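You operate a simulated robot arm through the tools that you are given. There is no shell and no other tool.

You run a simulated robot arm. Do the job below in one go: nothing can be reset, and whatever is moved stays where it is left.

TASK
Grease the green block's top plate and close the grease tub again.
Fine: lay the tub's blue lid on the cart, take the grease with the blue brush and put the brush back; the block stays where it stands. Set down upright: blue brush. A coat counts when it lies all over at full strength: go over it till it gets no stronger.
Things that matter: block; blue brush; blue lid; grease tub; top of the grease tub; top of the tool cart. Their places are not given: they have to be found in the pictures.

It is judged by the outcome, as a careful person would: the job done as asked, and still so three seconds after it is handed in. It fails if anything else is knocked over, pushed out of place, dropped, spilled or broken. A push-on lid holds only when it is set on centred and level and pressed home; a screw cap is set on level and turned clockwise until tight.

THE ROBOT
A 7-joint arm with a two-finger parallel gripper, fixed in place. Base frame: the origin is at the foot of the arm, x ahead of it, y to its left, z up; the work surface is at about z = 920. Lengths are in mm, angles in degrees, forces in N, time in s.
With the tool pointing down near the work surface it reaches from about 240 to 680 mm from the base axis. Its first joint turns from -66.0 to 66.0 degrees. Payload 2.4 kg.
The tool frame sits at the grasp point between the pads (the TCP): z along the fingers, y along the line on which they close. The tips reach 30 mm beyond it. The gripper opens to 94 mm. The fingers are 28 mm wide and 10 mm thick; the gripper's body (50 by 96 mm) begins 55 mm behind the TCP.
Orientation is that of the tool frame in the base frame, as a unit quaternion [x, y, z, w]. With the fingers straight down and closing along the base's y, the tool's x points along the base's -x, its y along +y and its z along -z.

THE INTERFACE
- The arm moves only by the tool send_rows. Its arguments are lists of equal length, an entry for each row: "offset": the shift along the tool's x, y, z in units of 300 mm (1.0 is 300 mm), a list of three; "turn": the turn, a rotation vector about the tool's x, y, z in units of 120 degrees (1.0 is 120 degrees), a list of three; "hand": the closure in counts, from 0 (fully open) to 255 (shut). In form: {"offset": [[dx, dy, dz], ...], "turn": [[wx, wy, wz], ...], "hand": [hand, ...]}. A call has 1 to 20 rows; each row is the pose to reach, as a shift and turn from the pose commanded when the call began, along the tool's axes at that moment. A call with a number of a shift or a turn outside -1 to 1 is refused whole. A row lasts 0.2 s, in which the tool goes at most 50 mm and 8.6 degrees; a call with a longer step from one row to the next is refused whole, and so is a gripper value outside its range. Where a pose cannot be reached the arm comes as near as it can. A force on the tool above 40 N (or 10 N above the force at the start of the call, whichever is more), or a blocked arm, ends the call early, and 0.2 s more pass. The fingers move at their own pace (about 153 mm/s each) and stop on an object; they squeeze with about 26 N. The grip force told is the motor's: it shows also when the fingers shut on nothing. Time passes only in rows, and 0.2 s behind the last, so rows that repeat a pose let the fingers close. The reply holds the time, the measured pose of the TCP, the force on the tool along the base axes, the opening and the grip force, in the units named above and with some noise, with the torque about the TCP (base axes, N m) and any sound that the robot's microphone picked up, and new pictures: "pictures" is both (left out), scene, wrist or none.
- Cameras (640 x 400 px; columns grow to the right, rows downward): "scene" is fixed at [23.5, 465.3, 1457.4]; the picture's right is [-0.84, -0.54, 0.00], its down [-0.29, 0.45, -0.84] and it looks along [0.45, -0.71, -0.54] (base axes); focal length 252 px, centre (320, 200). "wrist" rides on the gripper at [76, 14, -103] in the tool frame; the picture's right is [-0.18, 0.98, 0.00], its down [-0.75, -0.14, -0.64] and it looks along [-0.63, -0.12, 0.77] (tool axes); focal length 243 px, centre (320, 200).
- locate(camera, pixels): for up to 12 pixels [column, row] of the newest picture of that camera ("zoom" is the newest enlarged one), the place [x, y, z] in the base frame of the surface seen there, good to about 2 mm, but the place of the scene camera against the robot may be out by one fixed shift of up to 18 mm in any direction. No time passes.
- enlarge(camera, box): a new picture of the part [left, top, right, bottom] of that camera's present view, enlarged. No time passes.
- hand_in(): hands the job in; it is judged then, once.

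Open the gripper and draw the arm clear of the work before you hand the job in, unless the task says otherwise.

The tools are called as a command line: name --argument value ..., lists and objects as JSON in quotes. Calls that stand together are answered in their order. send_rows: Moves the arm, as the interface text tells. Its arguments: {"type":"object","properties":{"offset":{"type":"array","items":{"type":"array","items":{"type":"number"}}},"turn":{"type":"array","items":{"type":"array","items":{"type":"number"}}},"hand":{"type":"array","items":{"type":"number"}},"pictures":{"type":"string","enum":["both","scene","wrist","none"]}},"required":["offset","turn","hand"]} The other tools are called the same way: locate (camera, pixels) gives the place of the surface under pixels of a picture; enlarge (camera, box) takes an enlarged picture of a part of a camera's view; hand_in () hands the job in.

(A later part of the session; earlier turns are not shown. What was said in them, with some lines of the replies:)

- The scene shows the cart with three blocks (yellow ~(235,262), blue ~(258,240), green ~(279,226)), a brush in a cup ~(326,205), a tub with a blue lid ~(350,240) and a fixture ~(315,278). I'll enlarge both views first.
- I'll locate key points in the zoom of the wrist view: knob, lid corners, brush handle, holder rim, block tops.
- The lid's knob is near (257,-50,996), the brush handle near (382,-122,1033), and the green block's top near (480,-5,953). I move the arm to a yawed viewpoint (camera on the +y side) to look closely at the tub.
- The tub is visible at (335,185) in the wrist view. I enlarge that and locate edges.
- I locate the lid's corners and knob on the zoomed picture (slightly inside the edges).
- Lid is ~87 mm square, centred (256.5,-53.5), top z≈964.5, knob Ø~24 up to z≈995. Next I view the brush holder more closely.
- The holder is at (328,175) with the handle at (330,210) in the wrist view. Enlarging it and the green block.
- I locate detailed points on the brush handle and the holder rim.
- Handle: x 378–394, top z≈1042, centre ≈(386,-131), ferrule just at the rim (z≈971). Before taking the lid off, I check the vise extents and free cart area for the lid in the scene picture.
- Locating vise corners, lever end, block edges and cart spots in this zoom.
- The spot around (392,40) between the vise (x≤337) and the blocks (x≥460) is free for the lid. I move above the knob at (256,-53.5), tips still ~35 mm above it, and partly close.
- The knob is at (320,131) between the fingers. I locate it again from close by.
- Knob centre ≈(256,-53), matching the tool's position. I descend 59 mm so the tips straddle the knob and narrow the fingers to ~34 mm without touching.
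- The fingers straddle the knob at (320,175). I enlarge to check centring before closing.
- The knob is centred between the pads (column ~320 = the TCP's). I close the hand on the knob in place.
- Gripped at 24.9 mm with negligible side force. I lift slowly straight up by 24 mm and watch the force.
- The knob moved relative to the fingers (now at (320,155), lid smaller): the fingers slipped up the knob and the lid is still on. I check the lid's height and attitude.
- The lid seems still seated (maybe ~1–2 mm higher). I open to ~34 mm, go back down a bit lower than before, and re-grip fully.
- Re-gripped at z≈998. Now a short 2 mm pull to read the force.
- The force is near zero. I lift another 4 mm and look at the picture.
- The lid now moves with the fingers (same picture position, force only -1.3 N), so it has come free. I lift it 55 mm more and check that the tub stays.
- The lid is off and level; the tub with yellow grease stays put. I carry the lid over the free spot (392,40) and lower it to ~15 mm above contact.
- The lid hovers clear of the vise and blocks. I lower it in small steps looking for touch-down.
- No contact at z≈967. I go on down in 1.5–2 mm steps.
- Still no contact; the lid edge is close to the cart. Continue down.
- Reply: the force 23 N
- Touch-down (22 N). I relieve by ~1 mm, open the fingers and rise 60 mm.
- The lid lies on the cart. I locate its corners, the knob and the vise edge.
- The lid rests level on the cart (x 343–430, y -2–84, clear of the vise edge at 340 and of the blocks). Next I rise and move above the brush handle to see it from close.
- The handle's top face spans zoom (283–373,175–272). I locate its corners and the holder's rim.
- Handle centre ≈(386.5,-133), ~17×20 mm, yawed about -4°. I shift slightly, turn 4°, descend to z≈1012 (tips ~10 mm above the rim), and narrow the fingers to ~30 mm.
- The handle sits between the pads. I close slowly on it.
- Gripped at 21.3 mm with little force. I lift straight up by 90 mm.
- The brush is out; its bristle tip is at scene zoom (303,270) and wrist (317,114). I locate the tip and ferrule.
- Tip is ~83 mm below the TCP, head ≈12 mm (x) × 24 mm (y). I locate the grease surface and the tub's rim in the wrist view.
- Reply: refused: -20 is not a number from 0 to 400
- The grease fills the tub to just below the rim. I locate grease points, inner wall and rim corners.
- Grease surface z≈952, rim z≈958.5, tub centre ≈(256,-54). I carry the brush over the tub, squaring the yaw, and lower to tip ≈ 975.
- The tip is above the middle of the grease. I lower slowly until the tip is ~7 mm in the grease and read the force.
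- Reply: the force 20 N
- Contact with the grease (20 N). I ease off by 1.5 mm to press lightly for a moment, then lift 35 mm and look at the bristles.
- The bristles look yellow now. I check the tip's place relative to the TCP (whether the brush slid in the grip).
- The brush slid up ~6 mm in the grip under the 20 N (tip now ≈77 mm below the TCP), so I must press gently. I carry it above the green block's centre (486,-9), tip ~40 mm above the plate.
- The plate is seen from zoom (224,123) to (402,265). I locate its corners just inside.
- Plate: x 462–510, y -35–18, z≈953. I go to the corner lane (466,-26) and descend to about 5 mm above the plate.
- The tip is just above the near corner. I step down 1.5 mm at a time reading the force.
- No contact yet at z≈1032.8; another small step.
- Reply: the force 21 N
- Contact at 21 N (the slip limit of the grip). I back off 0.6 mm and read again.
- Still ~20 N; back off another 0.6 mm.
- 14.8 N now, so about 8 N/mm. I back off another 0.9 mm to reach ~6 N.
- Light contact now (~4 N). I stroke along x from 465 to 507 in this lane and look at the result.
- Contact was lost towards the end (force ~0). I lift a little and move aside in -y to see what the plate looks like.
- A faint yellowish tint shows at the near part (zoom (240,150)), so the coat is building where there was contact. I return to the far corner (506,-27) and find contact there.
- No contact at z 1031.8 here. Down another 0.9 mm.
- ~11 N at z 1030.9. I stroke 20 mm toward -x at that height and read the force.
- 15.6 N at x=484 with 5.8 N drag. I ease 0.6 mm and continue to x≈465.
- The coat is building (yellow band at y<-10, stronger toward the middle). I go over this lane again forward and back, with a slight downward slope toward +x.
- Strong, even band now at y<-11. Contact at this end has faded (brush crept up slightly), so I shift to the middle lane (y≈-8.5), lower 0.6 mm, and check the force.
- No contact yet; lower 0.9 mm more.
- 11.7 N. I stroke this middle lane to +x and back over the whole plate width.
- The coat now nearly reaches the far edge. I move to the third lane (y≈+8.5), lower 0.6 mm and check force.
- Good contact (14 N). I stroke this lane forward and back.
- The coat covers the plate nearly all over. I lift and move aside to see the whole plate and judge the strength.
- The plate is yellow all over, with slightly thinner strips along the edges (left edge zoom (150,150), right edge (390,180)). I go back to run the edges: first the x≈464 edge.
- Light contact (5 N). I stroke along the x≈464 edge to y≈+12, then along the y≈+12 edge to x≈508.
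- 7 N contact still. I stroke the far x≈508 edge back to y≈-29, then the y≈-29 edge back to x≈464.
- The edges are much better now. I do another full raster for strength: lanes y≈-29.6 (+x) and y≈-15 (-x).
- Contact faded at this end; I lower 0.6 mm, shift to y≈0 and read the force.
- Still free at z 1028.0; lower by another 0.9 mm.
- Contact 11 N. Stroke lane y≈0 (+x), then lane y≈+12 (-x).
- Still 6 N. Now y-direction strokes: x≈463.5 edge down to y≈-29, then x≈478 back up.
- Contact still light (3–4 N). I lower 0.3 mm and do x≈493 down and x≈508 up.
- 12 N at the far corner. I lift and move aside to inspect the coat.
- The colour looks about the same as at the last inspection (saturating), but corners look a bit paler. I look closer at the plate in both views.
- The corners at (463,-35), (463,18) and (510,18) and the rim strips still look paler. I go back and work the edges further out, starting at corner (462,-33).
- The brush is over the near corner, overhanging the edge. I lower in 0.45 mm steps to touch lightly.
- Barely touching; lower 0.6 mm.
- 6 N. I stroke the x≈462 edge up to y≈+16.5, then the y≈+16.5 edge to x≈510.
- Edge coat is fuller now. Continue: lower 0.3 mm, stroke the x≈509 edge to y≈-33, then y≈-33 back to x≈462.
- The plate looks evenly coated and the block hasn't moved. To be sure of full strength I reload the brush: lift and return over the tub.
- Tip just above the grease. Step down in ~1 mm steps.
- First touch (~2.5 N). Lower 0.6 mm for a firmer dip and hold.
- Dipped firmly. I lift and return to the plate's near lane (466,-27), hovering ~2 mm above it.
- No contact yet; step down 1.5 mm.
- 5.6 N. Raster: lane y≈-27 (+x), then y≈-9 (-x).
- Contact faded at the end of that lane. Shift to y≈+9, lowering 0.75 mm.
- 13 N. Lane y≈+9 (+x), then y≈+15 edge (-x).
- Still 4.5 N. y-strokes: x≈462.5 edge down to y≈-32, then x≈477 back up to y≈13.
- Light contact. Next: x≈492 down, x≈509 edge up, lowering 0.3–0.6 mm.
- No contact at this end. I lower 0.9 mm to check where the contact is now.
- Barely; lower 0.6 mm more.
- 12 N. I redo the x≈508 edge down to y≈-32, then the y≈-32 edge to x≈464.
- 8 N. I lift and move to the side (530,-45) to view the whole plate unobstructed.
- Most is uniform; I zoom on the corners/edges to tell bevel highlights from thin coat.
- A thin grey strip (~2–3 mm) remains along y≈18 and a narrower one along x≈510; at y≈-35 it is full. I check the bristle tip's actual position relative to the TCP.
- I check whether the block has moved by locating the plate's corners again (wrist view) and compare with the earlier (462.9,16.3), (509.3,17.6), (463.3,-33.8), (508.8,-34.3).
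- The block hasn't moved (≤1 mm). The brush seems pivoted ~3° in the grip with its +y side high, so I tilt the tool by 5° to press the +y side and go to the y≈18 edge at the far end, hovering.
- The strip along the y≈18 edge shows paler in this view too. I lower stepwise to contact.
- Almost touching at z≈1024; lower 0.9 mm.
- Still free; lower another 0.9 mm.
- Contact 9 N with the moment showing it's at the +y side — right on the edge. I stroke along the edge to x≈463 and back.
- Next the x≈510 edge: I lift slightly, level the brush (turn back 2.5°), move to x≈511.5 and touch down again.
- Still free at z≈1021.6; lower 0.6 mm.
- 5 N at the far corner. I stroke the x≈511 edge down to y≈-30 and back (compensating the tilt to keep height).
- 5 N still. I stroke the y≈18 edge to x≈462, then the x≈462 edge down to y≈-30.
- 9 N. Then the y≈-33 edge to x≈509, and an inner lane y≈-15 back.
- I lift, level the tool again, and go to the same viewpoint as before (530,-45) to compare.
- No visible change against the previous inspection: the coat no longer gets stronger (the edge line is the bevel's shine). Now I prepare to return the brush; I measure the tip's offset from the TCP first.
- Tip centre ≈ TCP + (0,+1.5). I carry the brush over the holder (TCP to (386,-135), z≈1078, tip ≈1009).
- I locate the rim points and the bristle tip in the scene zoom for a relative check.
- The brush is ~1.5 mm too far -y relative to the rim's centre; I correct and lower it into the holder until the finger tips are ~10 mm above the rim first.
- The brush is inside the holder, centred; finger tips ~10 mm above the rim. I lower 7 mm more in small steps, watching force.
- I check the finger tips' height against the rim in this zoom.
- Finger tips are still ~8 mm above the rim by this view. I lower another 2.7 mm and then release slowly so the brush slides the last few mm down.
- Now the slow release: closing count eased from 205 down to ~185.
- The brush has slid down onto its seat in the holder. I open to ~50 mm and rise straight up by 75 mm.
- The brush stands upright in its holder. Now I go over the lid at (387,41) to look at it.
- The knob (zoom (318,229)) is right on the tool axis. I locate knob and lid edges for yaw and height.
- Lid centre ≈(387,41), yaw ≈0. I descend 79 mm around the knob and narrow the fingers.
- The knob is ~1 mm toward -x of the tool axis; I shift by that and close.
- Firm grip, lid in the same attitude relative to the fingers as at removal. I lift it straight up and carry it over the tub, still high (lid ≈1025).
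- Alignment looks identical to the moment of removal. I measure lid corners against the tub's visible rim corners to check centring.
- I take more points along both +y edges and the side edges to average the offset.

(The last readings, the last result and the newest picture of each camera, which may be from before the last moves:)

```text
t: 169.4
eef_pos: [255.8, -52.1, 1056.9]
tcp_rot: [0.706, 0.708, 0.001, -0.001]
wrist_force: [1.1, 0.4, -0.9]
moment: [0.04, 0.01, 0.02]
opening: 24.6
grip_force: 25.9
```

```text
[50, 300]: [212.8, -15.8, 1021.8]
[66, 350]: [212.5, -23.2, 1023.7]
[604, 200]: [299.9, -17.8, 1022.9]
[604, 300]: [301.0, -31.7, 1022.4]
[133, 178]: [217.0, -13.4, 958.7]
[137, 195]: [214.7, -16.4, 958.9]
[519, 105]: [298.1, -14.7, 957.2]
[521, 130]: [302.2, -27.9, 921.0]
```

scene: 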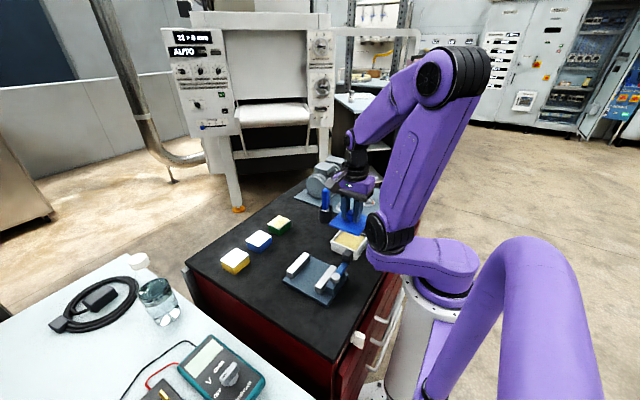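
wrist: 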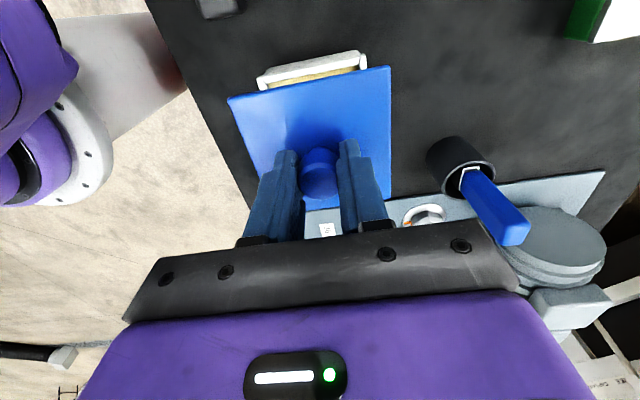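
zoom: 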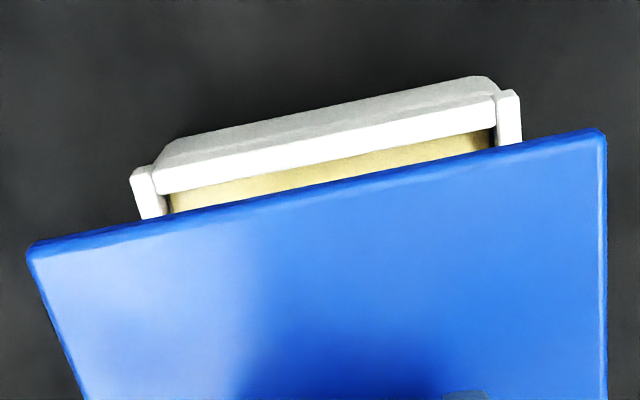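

x is aligned, but the lid is ~1.6 mm too far +y relative to the tub. I shift -1.5 mm in y and descend to ~8 mm above seating.

send_rows --offset '[[-0.005, 0, 0.04], [-0.005, 0, 0.08], [-0.005, 0, 0.12], [-0.005, 0, 0.15], [-0.005, 0, 0.15]]' --turn '[[0, 0, 0], [0, 0, 0], [0, 0, 0], [0, 0, 0], [0, 0, 0]]' --hand '[255, 255, 255, 255, 255]' --pictures "both"

enlarge --camera "scene" --box '[320, 210, 380, 260]'

enlarge --camera "wrist" --box '[220, 40, 400, 130]'

```text
t: 170.6
eef_pos: [256.8, -55.1, 1013.1]
tcp_rot: [0.707, 0.707, 0.002, 0.0]
wrist_force: [-0.4, -0.2, -1.6]
moment: [0.0, 0.02, -0.01]
opening: 24.7
grip_force: 26.0
```

scene: 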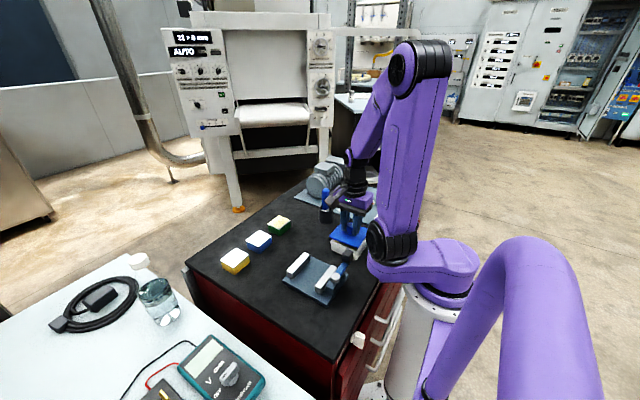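
wrist: 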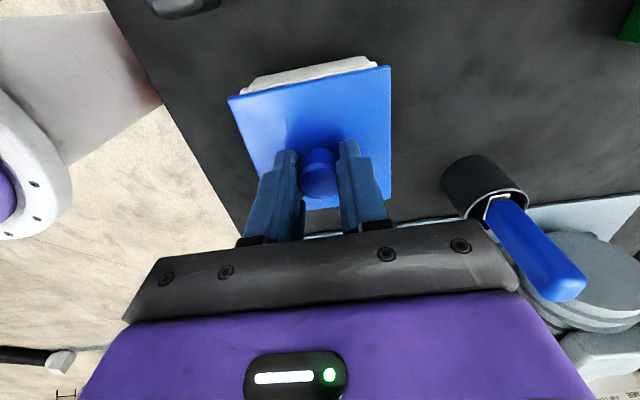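

```text
8.00 times, centred on (350, 235) of scene
```

zoom: 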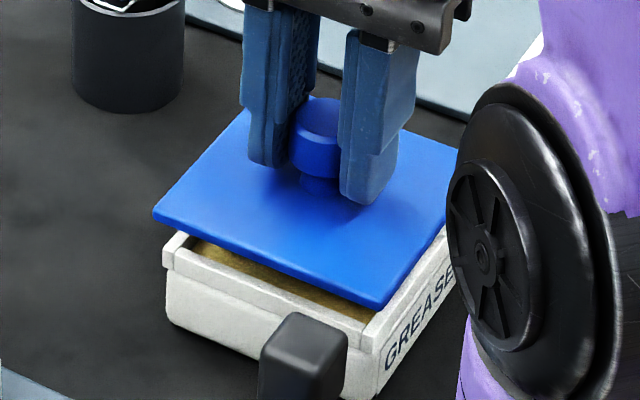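

```text
3.56 times, centred on (310, 85) of wrist
```

zoom: 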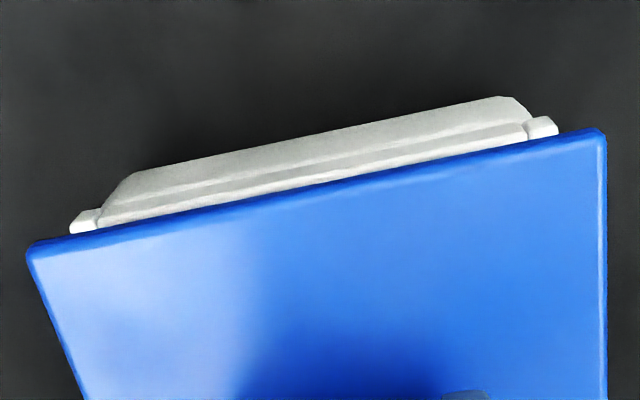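

I measure the offsets again at this lower height.

locate --camera "zoom" --pixels '[[100, 237], [250, 207], [400, 177], [550, 146], [80, 222], [545, 124], [180, 200], [300, 175], [420, 149], [72, 228], [556, 130]]'

locate --camera "scene" --pixels '[[331.5, 237], [357, 248], [332.5, 243.5], [356, 251.5], [342, 243.5], [372, 231]]'

```text
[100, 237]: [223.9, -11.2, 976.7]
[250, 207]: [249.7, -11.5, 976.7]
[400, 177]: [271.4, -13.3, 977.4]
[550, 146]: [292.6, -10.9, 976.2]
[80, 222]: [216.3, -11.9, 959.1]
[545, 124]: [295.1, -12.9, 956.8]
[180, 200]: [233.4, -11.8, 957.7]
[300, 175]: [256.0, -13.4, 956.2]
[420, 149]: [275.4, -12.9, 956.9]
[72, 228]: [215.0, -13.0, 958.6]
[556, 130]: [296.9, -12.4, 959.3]
```

```text
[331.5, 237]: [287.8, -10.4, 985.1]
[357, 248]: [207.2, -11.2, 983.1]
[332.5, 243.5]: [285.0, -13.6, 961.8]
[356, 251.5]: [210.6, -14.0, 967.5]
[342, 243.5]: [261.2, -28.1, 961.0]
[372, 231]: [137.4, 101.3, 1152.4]
```

The two estimates differ slightly; I take a scene zoom and measure the overhang at its corners precisely.

enlarge --camera "scene" --box '[325, 225, 365, 258]'

```text
12.12 times, centred on (345, 242) of scene
```

zoom: 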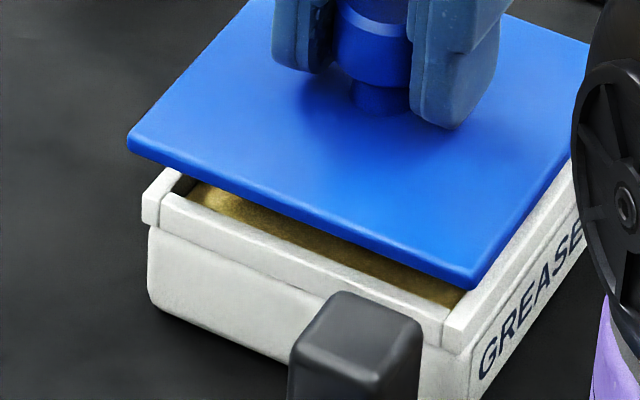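

locate --camera "zoom" --pixels '[[135, 141], [471, 278], [300, 208], [148, 187], [165, 176], [175, 196], [300, 250], [440, 310], [463, 310], [446, 318], [220, 240], [380, 300]]'

```text
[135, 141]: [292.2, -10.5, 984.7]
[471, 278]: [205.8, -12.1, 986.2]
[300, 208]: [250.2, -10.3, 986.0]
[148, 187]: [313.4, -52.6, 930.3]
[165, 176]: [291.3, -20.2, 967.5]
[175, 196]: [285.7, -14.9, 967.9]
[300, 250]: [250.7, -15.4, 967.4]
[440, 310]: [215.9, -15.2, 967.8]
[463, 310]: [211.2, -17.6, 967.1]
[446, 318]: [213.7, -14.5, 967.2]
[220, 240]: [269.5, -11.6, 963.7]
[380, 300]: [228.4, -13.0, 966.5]
```

Averaging both, the lid is within ~1 mm of centre; I nudge +0.5 mm in x and y and descend slowly toward the rim.

send_rows --offset '[[0.002, 0.0017, 0.01], [0.002, 0.0017, 0.02], [0.002, 0.0017, 0.027]]' --turn '[[0, 0, 0], [0, 0, 0], [0, 0, 0]]' --hand '[255, 255, 255]' --pictures "none"

```text
t: 171.4
eef_pos: [255.9, -53.6, 1003.3]
tcp_rot: [0.707, 0.707, 0.0, -0.001]
wrist_force: [0.6, -0.2, -0.1]
moment: [0.01, 0.0, 0.02]
opening: 24.6
grip_force: 26.0
```

No contact at z≈1003. I step down 1.5 mm.

send_rows --offset '[[0, 0, 0.003], [0, 0, 0.005]]' --turn '[[0, 0, 0], [0, 0, 0]]' --hand '[255, 255]' --pictures "none"

```text
t: 172.0
eef_pos: [256.8, -54.5, 1000.5]
tcp_rot: [0.707, 0.707, 0.001, 0.0]
wrist_force: [0.0, -0.1, -1.1]
moment: [-0.03, 0.0, -0.01]
opening: 24.6
grip_force: 26.5
```

send_rows --offset '[[0, 0, 0.003], [0, 0, 0.005]]' --turn '[[0, 0, 0], [0, 0, 0]]' --hand '[255, 255]' --pictures "none"

```text
t: 172.6
eef_pos: [256.0, -53.7, 1001.2]
tcp_rot: [0.708, 0.707, 0.001, 0.0]
wrist_force: [-0.4, 0.7, -1.5]
moment: [-0.01, 0.0, 0.0]
opening: 24.6
grip_force: 25.9
```

Still free; another 1.2 mm.

send_rows --offset '[[0, 0, 0.002], [0, 0, 0.004]]' --turn '[[0, 0, 0], [0, 0, 0]]' --hand '[255, 255]' --pictures "both"

enlarge --camera "scene" --box '[325, 225, 365, 258]'

```text
t: 173.2
eef_pos: [255.7, -53.6, 999.6]
tcp_rot: [0.707, 0.707, 0.001, 0.0]
wrist_force: [-0.4, -0.2, -0.2]
moment: [-0.01, -0.01, 0.02]
opening: 24.6
grip_force: 26.5
```

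scene: 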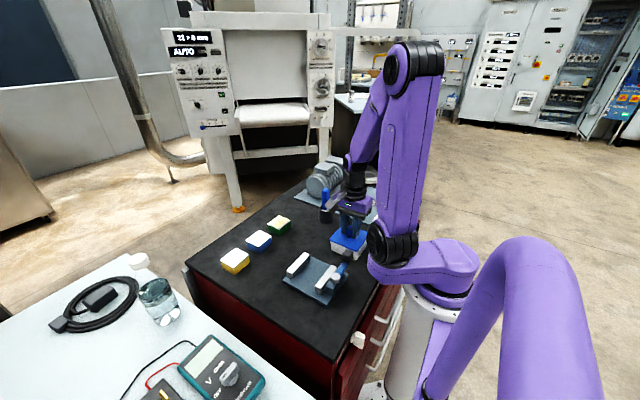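
wrist: 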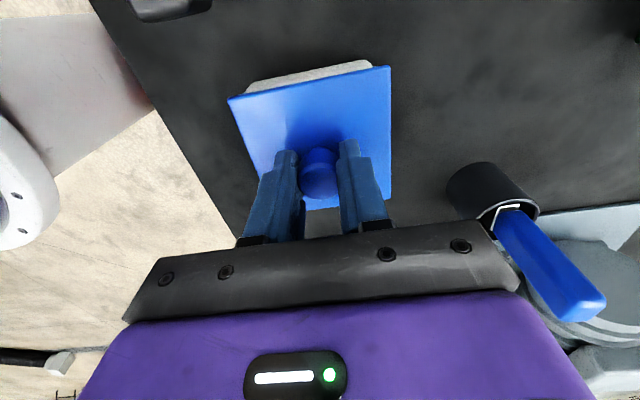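

```text
12.12 times, centred on (345, 242) of scene
```

zoom: 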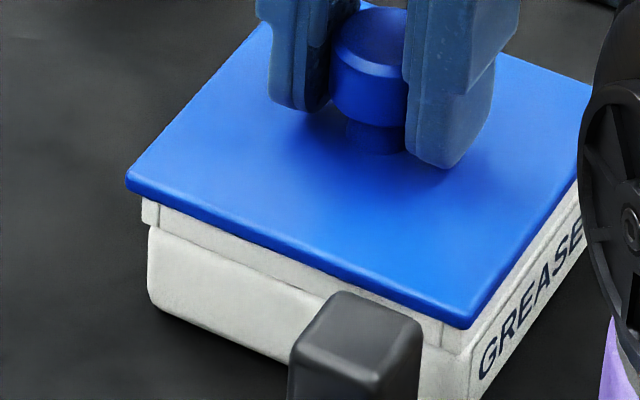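

The lid is nearly on the rim and looks centred and level. I continue down by 1 mm steps.

send_rows --offset '[[0, 0, 0.002], [0, 0, 0.0035]]' --turn '[[0, 0, 0], [0, 0, 0]]' --hand '[255, 255]' --pictures "none"

```text
t: 173.8
eef_pos: [255.9, -54.9, 998.3]
tcp_rot: [0.707, 0.707, 0.002, 0.0]
wrist_force: [-7.3, 5.1, 36.0]
moment: [0.07, 0.37, 0.02]
opening: 24.8
grip_force: 25.5
```

Strong contact (36 N). I look at how the lid sits.

enlarge --camera "scene" --box '[325, 225, 365, 258]'

enlarge --camera "wrist" --box '[220, 50, 400, 220]'

locate --camera "wrist" --pixels '[[233, 100], [386, 70], [260, 120], [375, 120], [310, 90], [262, 150], [388, 180]]'

```text
12.12 times, centred on (345, 242) of scene
```

zoom: 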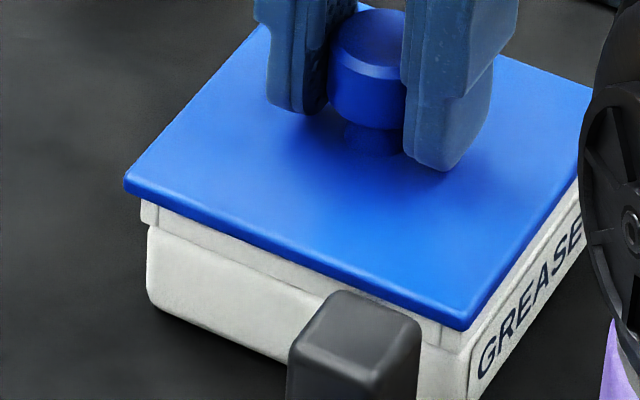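

```text
2.35 times, centred on (310, 135) of wrist
```

zoom: 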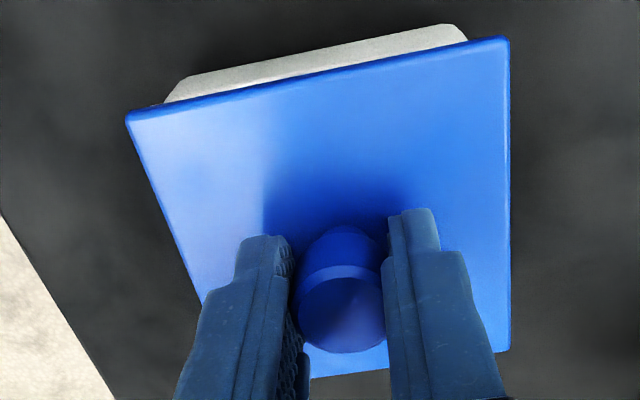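

```text
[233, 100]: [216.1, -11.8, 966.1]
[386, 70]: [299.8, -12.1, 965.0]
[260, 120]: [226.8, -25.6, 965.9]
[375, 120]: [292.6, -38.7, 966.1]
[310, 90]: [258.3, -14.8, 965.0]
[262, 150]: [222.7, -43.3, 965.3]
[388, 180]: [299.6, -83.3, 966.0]
```

The lid top is at ≈965.6 (seated it was ≈964.5), so it may need pressing home. I press a further 0.6 mm and listen.

send_rows --offset '[[0, 0, 0.001], [0, 0, 0.002]]' --turn '[[0, 0, 0], [0, 0, 0]]' --hand '[255, 255]' --pictures "none"

```text
t: 174.3
eef_pos: [256.5, -53.8, 998.8]
tcp_rot: [0.707, 0.708, 0.001, 0.0]
wrist_force: [-3.3, 2.0, 11.8]
moment: [0.0, 0.26, -0.01]
opening: 24.6
grip_force: 25.8
stopped in row 2: the force on the tool passed its limit at 49 N (the readings are from after the stop); the commanded pose is now the measured one
```

The press reached 49 N and stopped. I check the lid's height and levelness now.

send_rows --offset '[[0, 0, 0]]' --turn '[[0, 0, 0]]' --hand '[255]' --pictures "both"

locate --camera "wrist" --pixels '[[233, 100], [386, 70], [260, 120], [375, 120], [310, 90], [262, 150], [388, 180], [300, 100], [340, 90], [380, 150]]'

enlarge --camera "scene" --box '[325, 225, 365, 258]'

```text
t: 174.7
eef_pos: [256.0, -54.6, 998.4]
tcp_rot: [0.707, 0.707, 0.001, 0.0]
wrist_force: [-4.7, 2.1, 18.2]
moment: [0.05, 0.31, -0.02]
opening: 24.8
grip_force: 26.1
```

scene: 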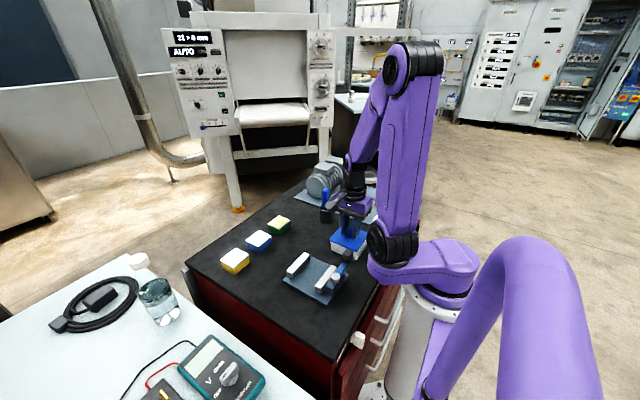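
wrist: 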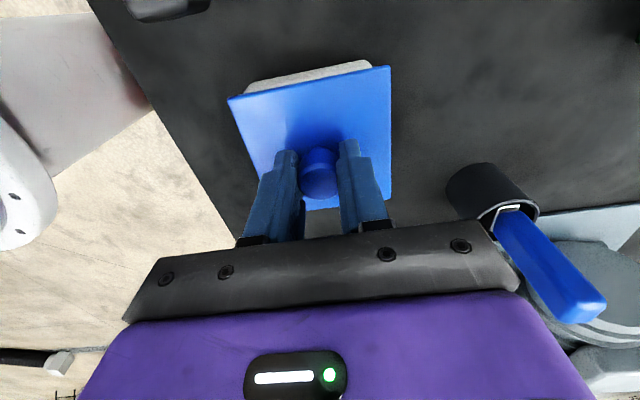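

```text
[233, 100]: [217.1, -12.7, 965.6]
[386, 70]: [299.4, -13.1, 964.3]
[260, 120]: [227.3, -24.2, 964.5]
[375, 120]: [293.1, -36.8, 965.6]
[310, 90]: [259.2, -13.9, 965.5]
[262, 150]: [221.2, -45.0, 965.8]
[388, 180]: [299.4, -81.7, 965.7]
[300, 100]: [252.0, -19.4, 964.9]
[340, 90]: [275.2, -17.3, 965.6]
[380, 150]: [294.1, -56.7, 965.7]
```

```text
12.12 times, centred on (345, 242) of scene
```

zoom: 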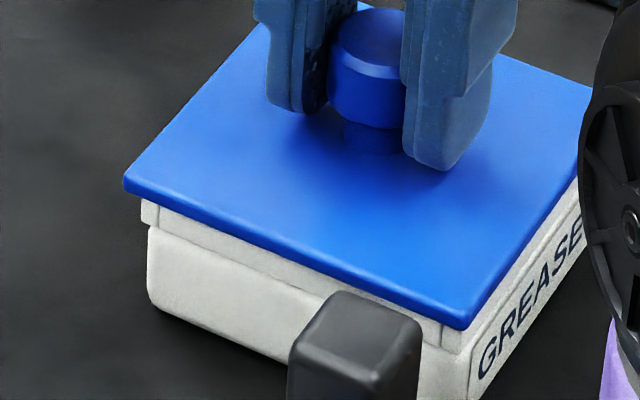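

Lid top reads ≈965.3 — close to seated. I check the reading bias with cart points, then release.

locate --camera "wrist" --pixels '[[430, 120], [450, 60], [200, 60], [420, 160], [300, 30], [500, 100]]'

send_rows --offset '[[0, 0, 0], [0, 0, 0], [0, 0, 0], [0, 0, -0.05], [0, 0, -0.1], [0, 0, -0.17], [0, 0, -0.2]]' --turn '[[0, 0, 0], [0, 0, 0], [0, 0, 0], [0, 0, 0], [0, 0, 0], [0, 0, 0], [0, 0, 0]]' --hand '[200, 170, 140, 140, 140, 140, 140]' --pictures "both"

```text
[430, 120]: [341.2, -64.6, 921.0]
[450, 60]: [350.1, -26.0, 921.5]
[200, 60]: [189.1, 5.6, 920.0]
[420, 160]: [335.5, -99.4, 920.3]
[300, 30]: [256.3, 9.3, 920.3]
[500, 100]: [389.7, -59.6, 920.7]
```

```text
t: 176.3
eef_pos: [257.0, -55.7, 1058.7]
tcp_rot: [0.708, 0.706, 0.001, 0.0]
wrist_force: [0.0, -0.5, 0.6]
moment: [-0.01, 0.0, 0.0]
opening: 42.7
grip_force: 0.0
```

scene: 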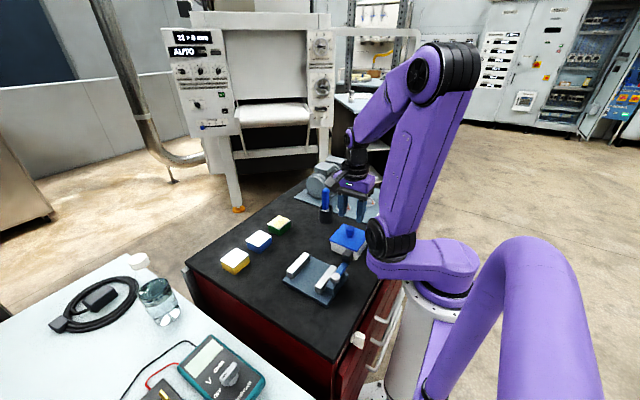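
wrist: 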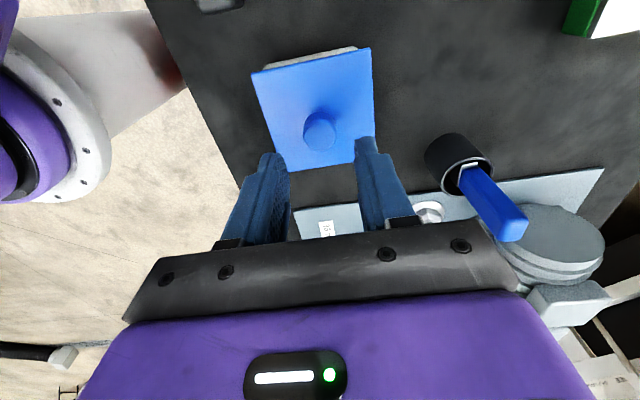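

The lid stays on the tub. I enlarge and measure its height, levelness and the overhang.

enlarge --camera "wrist" --box '[240, 30, 400, 190]'

locate --camera "zoom" --pixels '[[155, 112], [440, 50], [215, 320], [448, 315], [200, 200], [420, 150], [250, 120], [250, 280], [420, 280], [320, 257], [180, 95], [400, 45]]'

```text
2.50 times, centred on (320, 110) of wrist
```

zoom: 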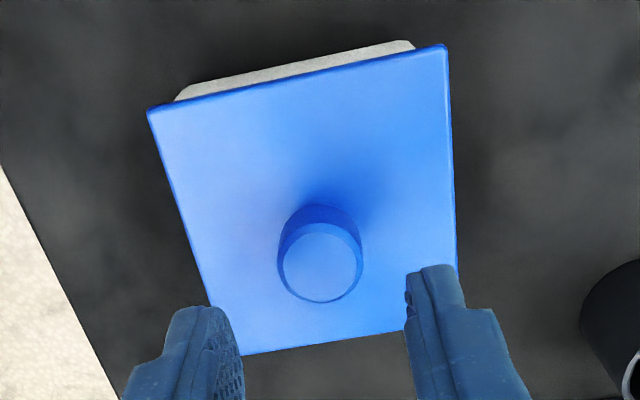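

```text
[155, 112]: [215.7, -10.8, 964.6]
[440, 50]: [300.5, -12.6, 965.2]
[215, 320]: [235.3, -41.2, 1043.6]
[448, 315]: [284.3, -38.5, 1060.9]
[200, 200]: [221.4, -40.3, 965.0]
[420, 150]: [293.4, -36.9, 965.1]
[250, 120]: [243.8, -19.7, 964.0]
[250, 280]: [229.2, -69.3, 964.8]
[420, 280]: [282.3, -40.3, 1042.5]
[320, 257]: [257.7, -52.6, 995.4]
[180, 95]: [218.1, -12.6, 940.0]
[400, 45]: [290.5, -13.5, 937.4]
```

Lid top ≈964.8, level, same as at the start. To make sure it's home I'll press on the knob's top with closed fingers: close and descend to ~3 mm above the knob.

send_rows --offset '[[0, 0, 0], [0, 0, 0], [0, 0, 0], [0, 0, 0.05], [0, 0, 0.09], [0, 0, 0.1]]' --turn '[[0, 0, 0], [0, 0, 0], [0, 0, 0], [0, 0, 0], [0, 0, 0], [0, 0, 0]]' --hand '[200, 255, 255, 255, 255, 255]' --pictures "both"

enlarge --camera "scene" --box '[325, 205, 375, 245]'

```text
t: 177.7
eef_pos: [257.3, -53.6, 1028.6]
tcp_rot: [0.707, 0.707, 0.001, 0.0]
wrist_force: [-0.1, 0.3, 0.1]
moment: [0.01, 0.0, -0.02]
opening: 0.0
grip_force: 25.9
```

scene: 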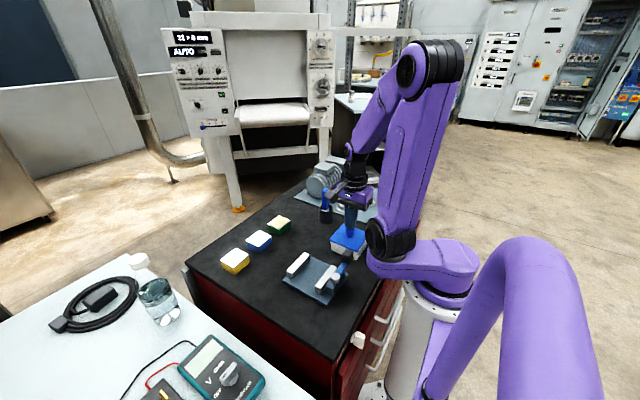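
wrist: 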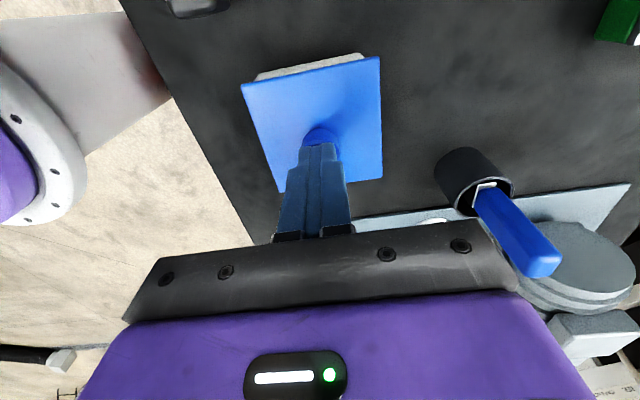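

```text
10.00 times, centred on (350, 225) of scene
```

zoom: 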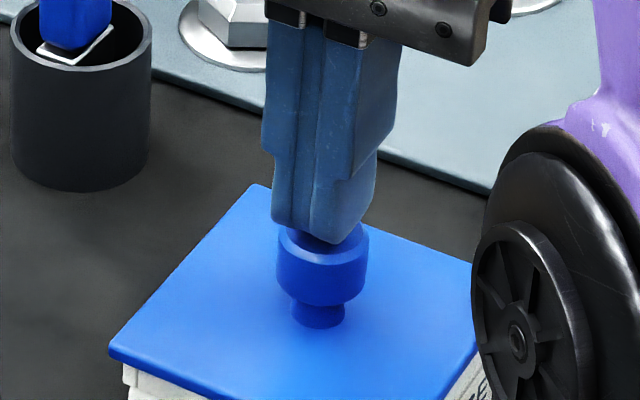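

The closed fingers are centred above the knob. I press down step by step.

send_rows --offset '[[0, 0, 0.005], [0, 0, 0.01]]' --turn '[[0, 0, 0], [0, 0, 0]]' --hand '[255, 255]' --pictures "none"

```text
t: 178.3
eef_pos: [257.8, -53.9, 1025.6]
tcp_rot: [0.708, 0.707, 0.001, 0.0]
wrist_force: [-0.1, -0.8, -0.4]
moment: [0.03, -0.03, -0.01]
opening: 0.0
grip_force: 26.2
```

send_rows --offset '[[0, 0, 0.002], [0, 0, 0.004]]' --turn '[[0, 0, 0], [0, 0, 0]]' --hand '[255, 255]' --pictures "none"

```text
t: 178.9
eef_pos: [257.8, -53.7, 1024.8]
tcp_rot: [0.707, 0.707, 0.002, 0.0]
wrist_force: [-0.5, -0.3, -0.3]
moment: [0.0, 0.01, 0.01]
opening: 0.0
grip_force: 26.1
```

send_rows --offset '[[0, 0, 0.002], [0, 0, 0.004]]' --turn '[[0, 0, 0], [0, 0, 0]]' --hand '[255, 255]' --pictures "none"

```text
t: 179.5
eef_pos: [257.3, -53.1, 1023.0]
tcp_rot: [0.707, 0.707, 0.002, 0.001]
wrist_force: [-4.2, 8.7, 36.9]
moment: [0.18, 0.14, -0.05]
opening: 0.0
grip_force: 26.1
```

37 N on the knob. One more small push of 0.3 mm.

send_rows --offset '[[0, 0, 0.001], [0, 0, 0.001]]' --turn '[[0, 0, 0], [0, 0, 0]]' --hand '[255, 255]' --pictures "none"

```text
t: 179.9
eef_pos: [257.3, -54.6, 1023.1]
tcp_rot: [0.708, 0.706, 0.002, 0.0]
wrist_force: [-4.6, 3.2, 16.9]
moment: [0.04, 0.11, -0.03]
opening: 0.0
grip_force: 26.3
stopped in row 1: the force on the tool passed its limit at 50 N (the readings are from after the stop); the commanded pose is now the measured one
```

50 N pressed: the lid can't go further. I rise 60 mm and check the lid.

send_rows --offset '[[0, 0, -0.01], [0, 0, -0.07], [0, 0, -0.14], [0, 0, -0.2], [0, 0, -0.2]]' --turn '[[0, 0, 0], [0, 0, 0], [0, 0, 0], [0, 0, 0], [0, 0, 0]]' --hand '[255, 255, 200, 100, 0]' --pictures "both"

enlarge --camera "wrist" --box '[240, 30, 400, 190]'

locate --camera "wrist" --pixels '[[268, 84], [362, 68], [290, 130], [350, 130], [310, 90], [300, 150], [355, 100], [320, 131], [330, 100], [430, 80], [460, 60], [220, 60]]'

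enlarge --camera "scene" --box '[320, 215, 375, 260]'

```text
t: 181.1
eef_pos: [256.8, -54.5, 1084.7]
tcp_rot: [0.706, 0.708, 0.002, 0.0]
wrist_force: [-0.3, 0.2, 0.5]
moment: [0.01, 0.01, -0.02]
opening: 94.2
grip_force: 0.1
```

scene: 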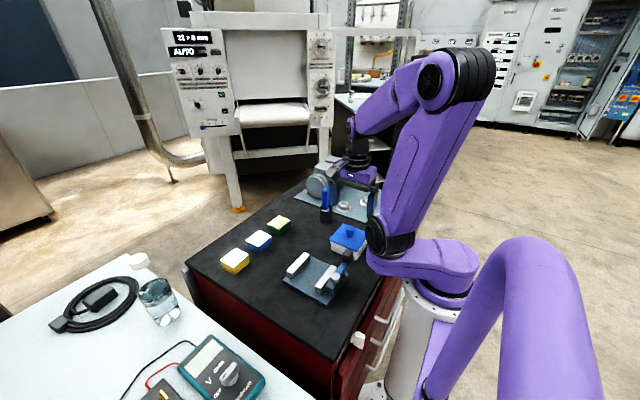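
wrist: 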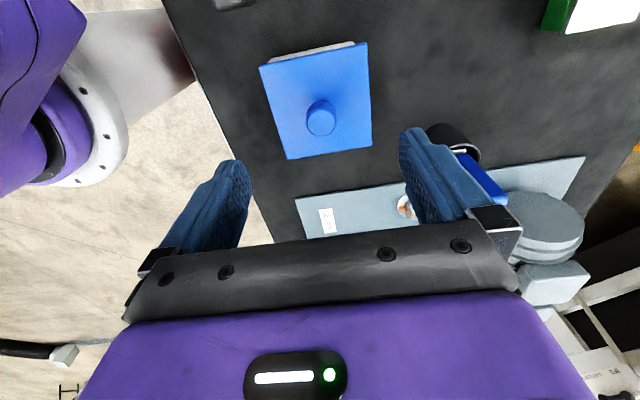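

```text
2.50 times, centred on (320, 110) of wrist
```

zoom: 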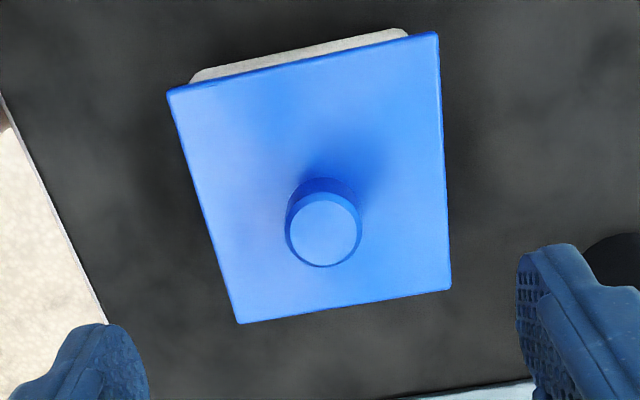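

```text
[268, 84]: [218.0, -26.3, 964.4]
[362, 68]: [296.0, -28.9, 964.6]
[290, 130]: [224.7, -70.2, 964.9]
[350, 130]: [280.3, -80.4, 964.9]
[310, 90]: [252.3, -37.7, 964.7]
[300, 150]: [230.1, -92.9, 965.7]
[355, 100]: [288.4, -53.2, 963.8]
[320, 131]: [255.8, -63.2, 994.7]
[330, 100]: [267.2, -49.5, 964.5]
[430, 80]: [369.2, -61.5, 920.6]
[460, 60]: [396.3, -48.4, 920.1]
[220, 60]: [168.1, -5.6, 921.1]
```

```text
8.89 times, centred on (348, 238) of scene
```

zoom: 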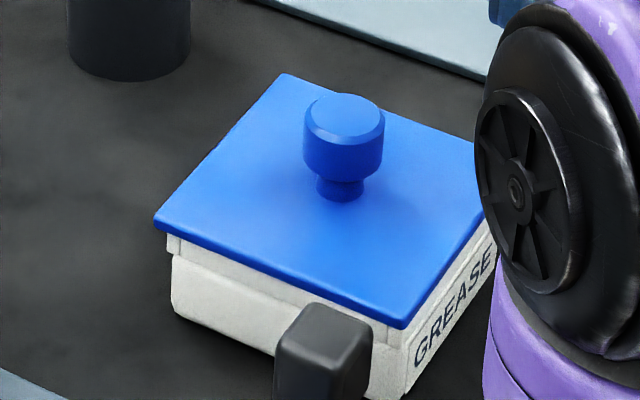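

The lid is level and home (top ≈964.7 all round). Before finishing I move over the block for one more unobstructed look at the coat.

send_rows --offset '[[0, 0, -0.05], [0.025, 0.127, -0.05], [0.05, 0.254, -0.05], [0.076, 0.381, -0.05], [0.101, 0.508, -0.05], [0.127, 0.635, -0.05], [0.152, 0.763, -0.05], [0.152, 0.763, 0.0]]' --turn '[[0, 0, 0], [0, 0, 0], [0, 0, 0], [0, 0, 0], [0, 0, 0], [0, 0, 0], [0, 0, 0], [0, 0, 0]]' --hand '[0, 0, 0, 0, 0, 0, 0, 0]' --pictures "both"

enlarge --camera "wrist" --box '[270, 50, 390, 160]'

```text
t: 182.9
eef_pos: [485.6, -8.2, 1085.1]
tcp_rot: [0.707, 0.707, 0.002, 0.001]
wrist_force: [-0.4, -0.8, 0.1]
moment: [-0.03, 0.01, -0.01]
opening: 94.2
grip_force: 0.2
```

scene: 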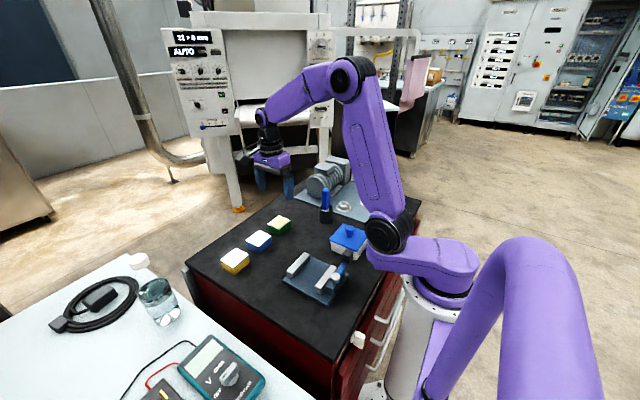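
wrist: 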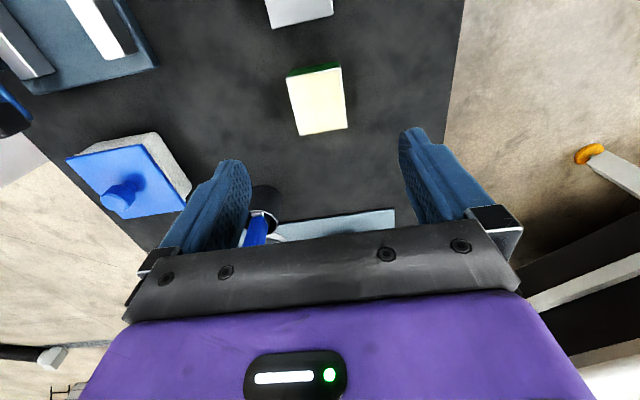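

```text
3.64 times, centred on (330, 105) of wrist
```

zoom: 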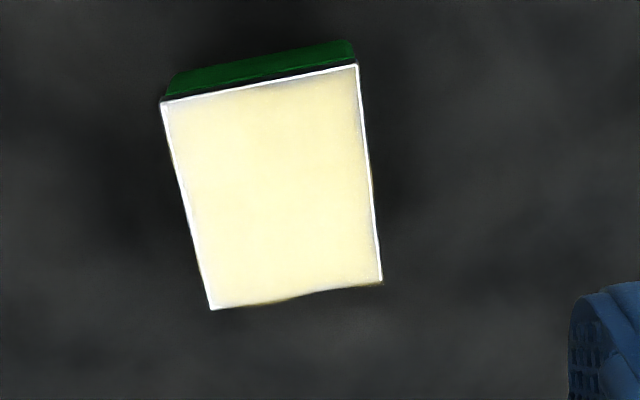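

The plate is evenly coated. A last zoom on the plate.

enlarge --camera "wrist" --box '[280, 60, 355, 138]'

```text
5.13 times, centred on (318, 99) of wrist
```

zoom: 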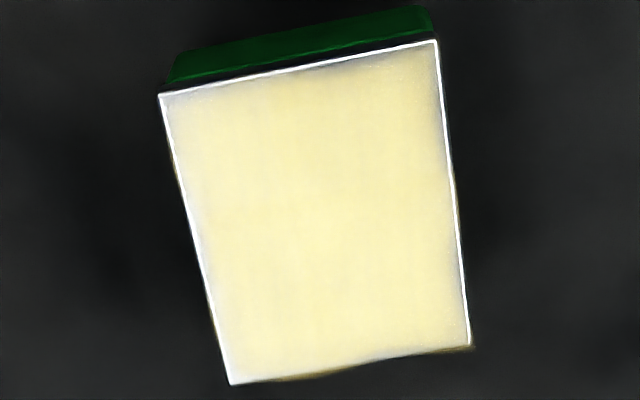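

The coat is uniform up to the bevel on all sides. I draw the arm up and clear with the gripper open.

send_rows --offset '[[0, 0, -0.12], [0, 0, -0.25], [0, 0, -0.38], [0.05, -0.05, -0.5], [0.1, -0.1, -0.6], [0.1, -0.1, -0.6]]' --turn '[[0, 0, 0], [0, 0, 0], [0, 0, 0], [0, 0, 0], [0, 0, 0], [0, 0, 0]]' --hand '[0, 0, 0, 0, 0, 0]' --pictures "both"

enlarge --camera "scene" --box '[200, 160, 400, 310]'

```text
t: 184.3
eef_pos: [454.0, 22.0, 1264.5]
tcp_rot: [0.707, 0.707, 0.001, 0.0]
wrist_force: [-0.6, 0.2, 0.3]
moment: [0.01, 0.0, 0.01]
opening: 93.8
grip_force: 0.0
```

scene: 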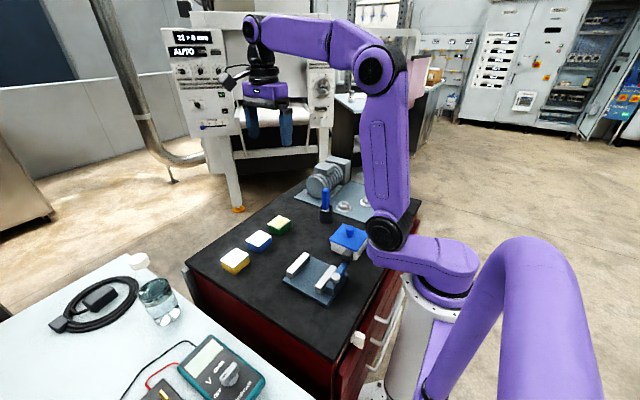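
wrist: 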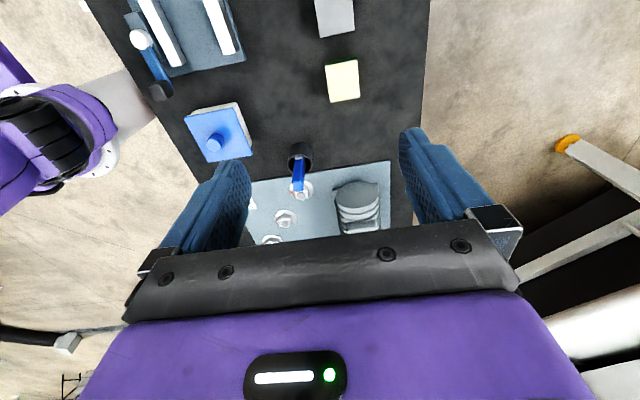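

```text
2.67 times, centred on (300, 235) of scene
```

zoom: 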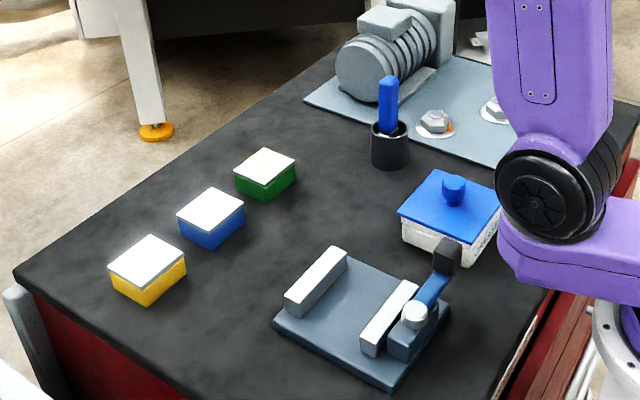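

The final view shows the green block's plate greased and the block in place. The brush is upright in its holder, the lid is home on the tub, and the gripper is open and clear. I hand the job in.

hand_in

```text
The job is handed in.
```

The green block's top plate is greased and the tub is closed again. The job is handed in; no verdict came back with it.

- **Coat:** The plate is an even yellow right up to its edges. I dipped the brush twice and went over it until two inspections in a row showed no change. A faint pale line about 1–2 mm wide still shows along the edges. Extra passes didn't change it, so I took it for shine on the bevel.
- **Block:** It stands where it stood, within about 1 mm by the pictures.
- **Lid:** It came off with a slip on the first pull, lay on the cart, and is back on the tub. I pressed it home with about 50 N. It reads level, with its top at 964.7 mm against 964.5 mm at the start.
- **Brush:** It stands upright in its holder. It had crept up in the grip during brushing, so it slid down the last few millimetres inside the holder when I let go.

Nothing else was touched. The gripper is open and the arm is drawn up clear of the cart.
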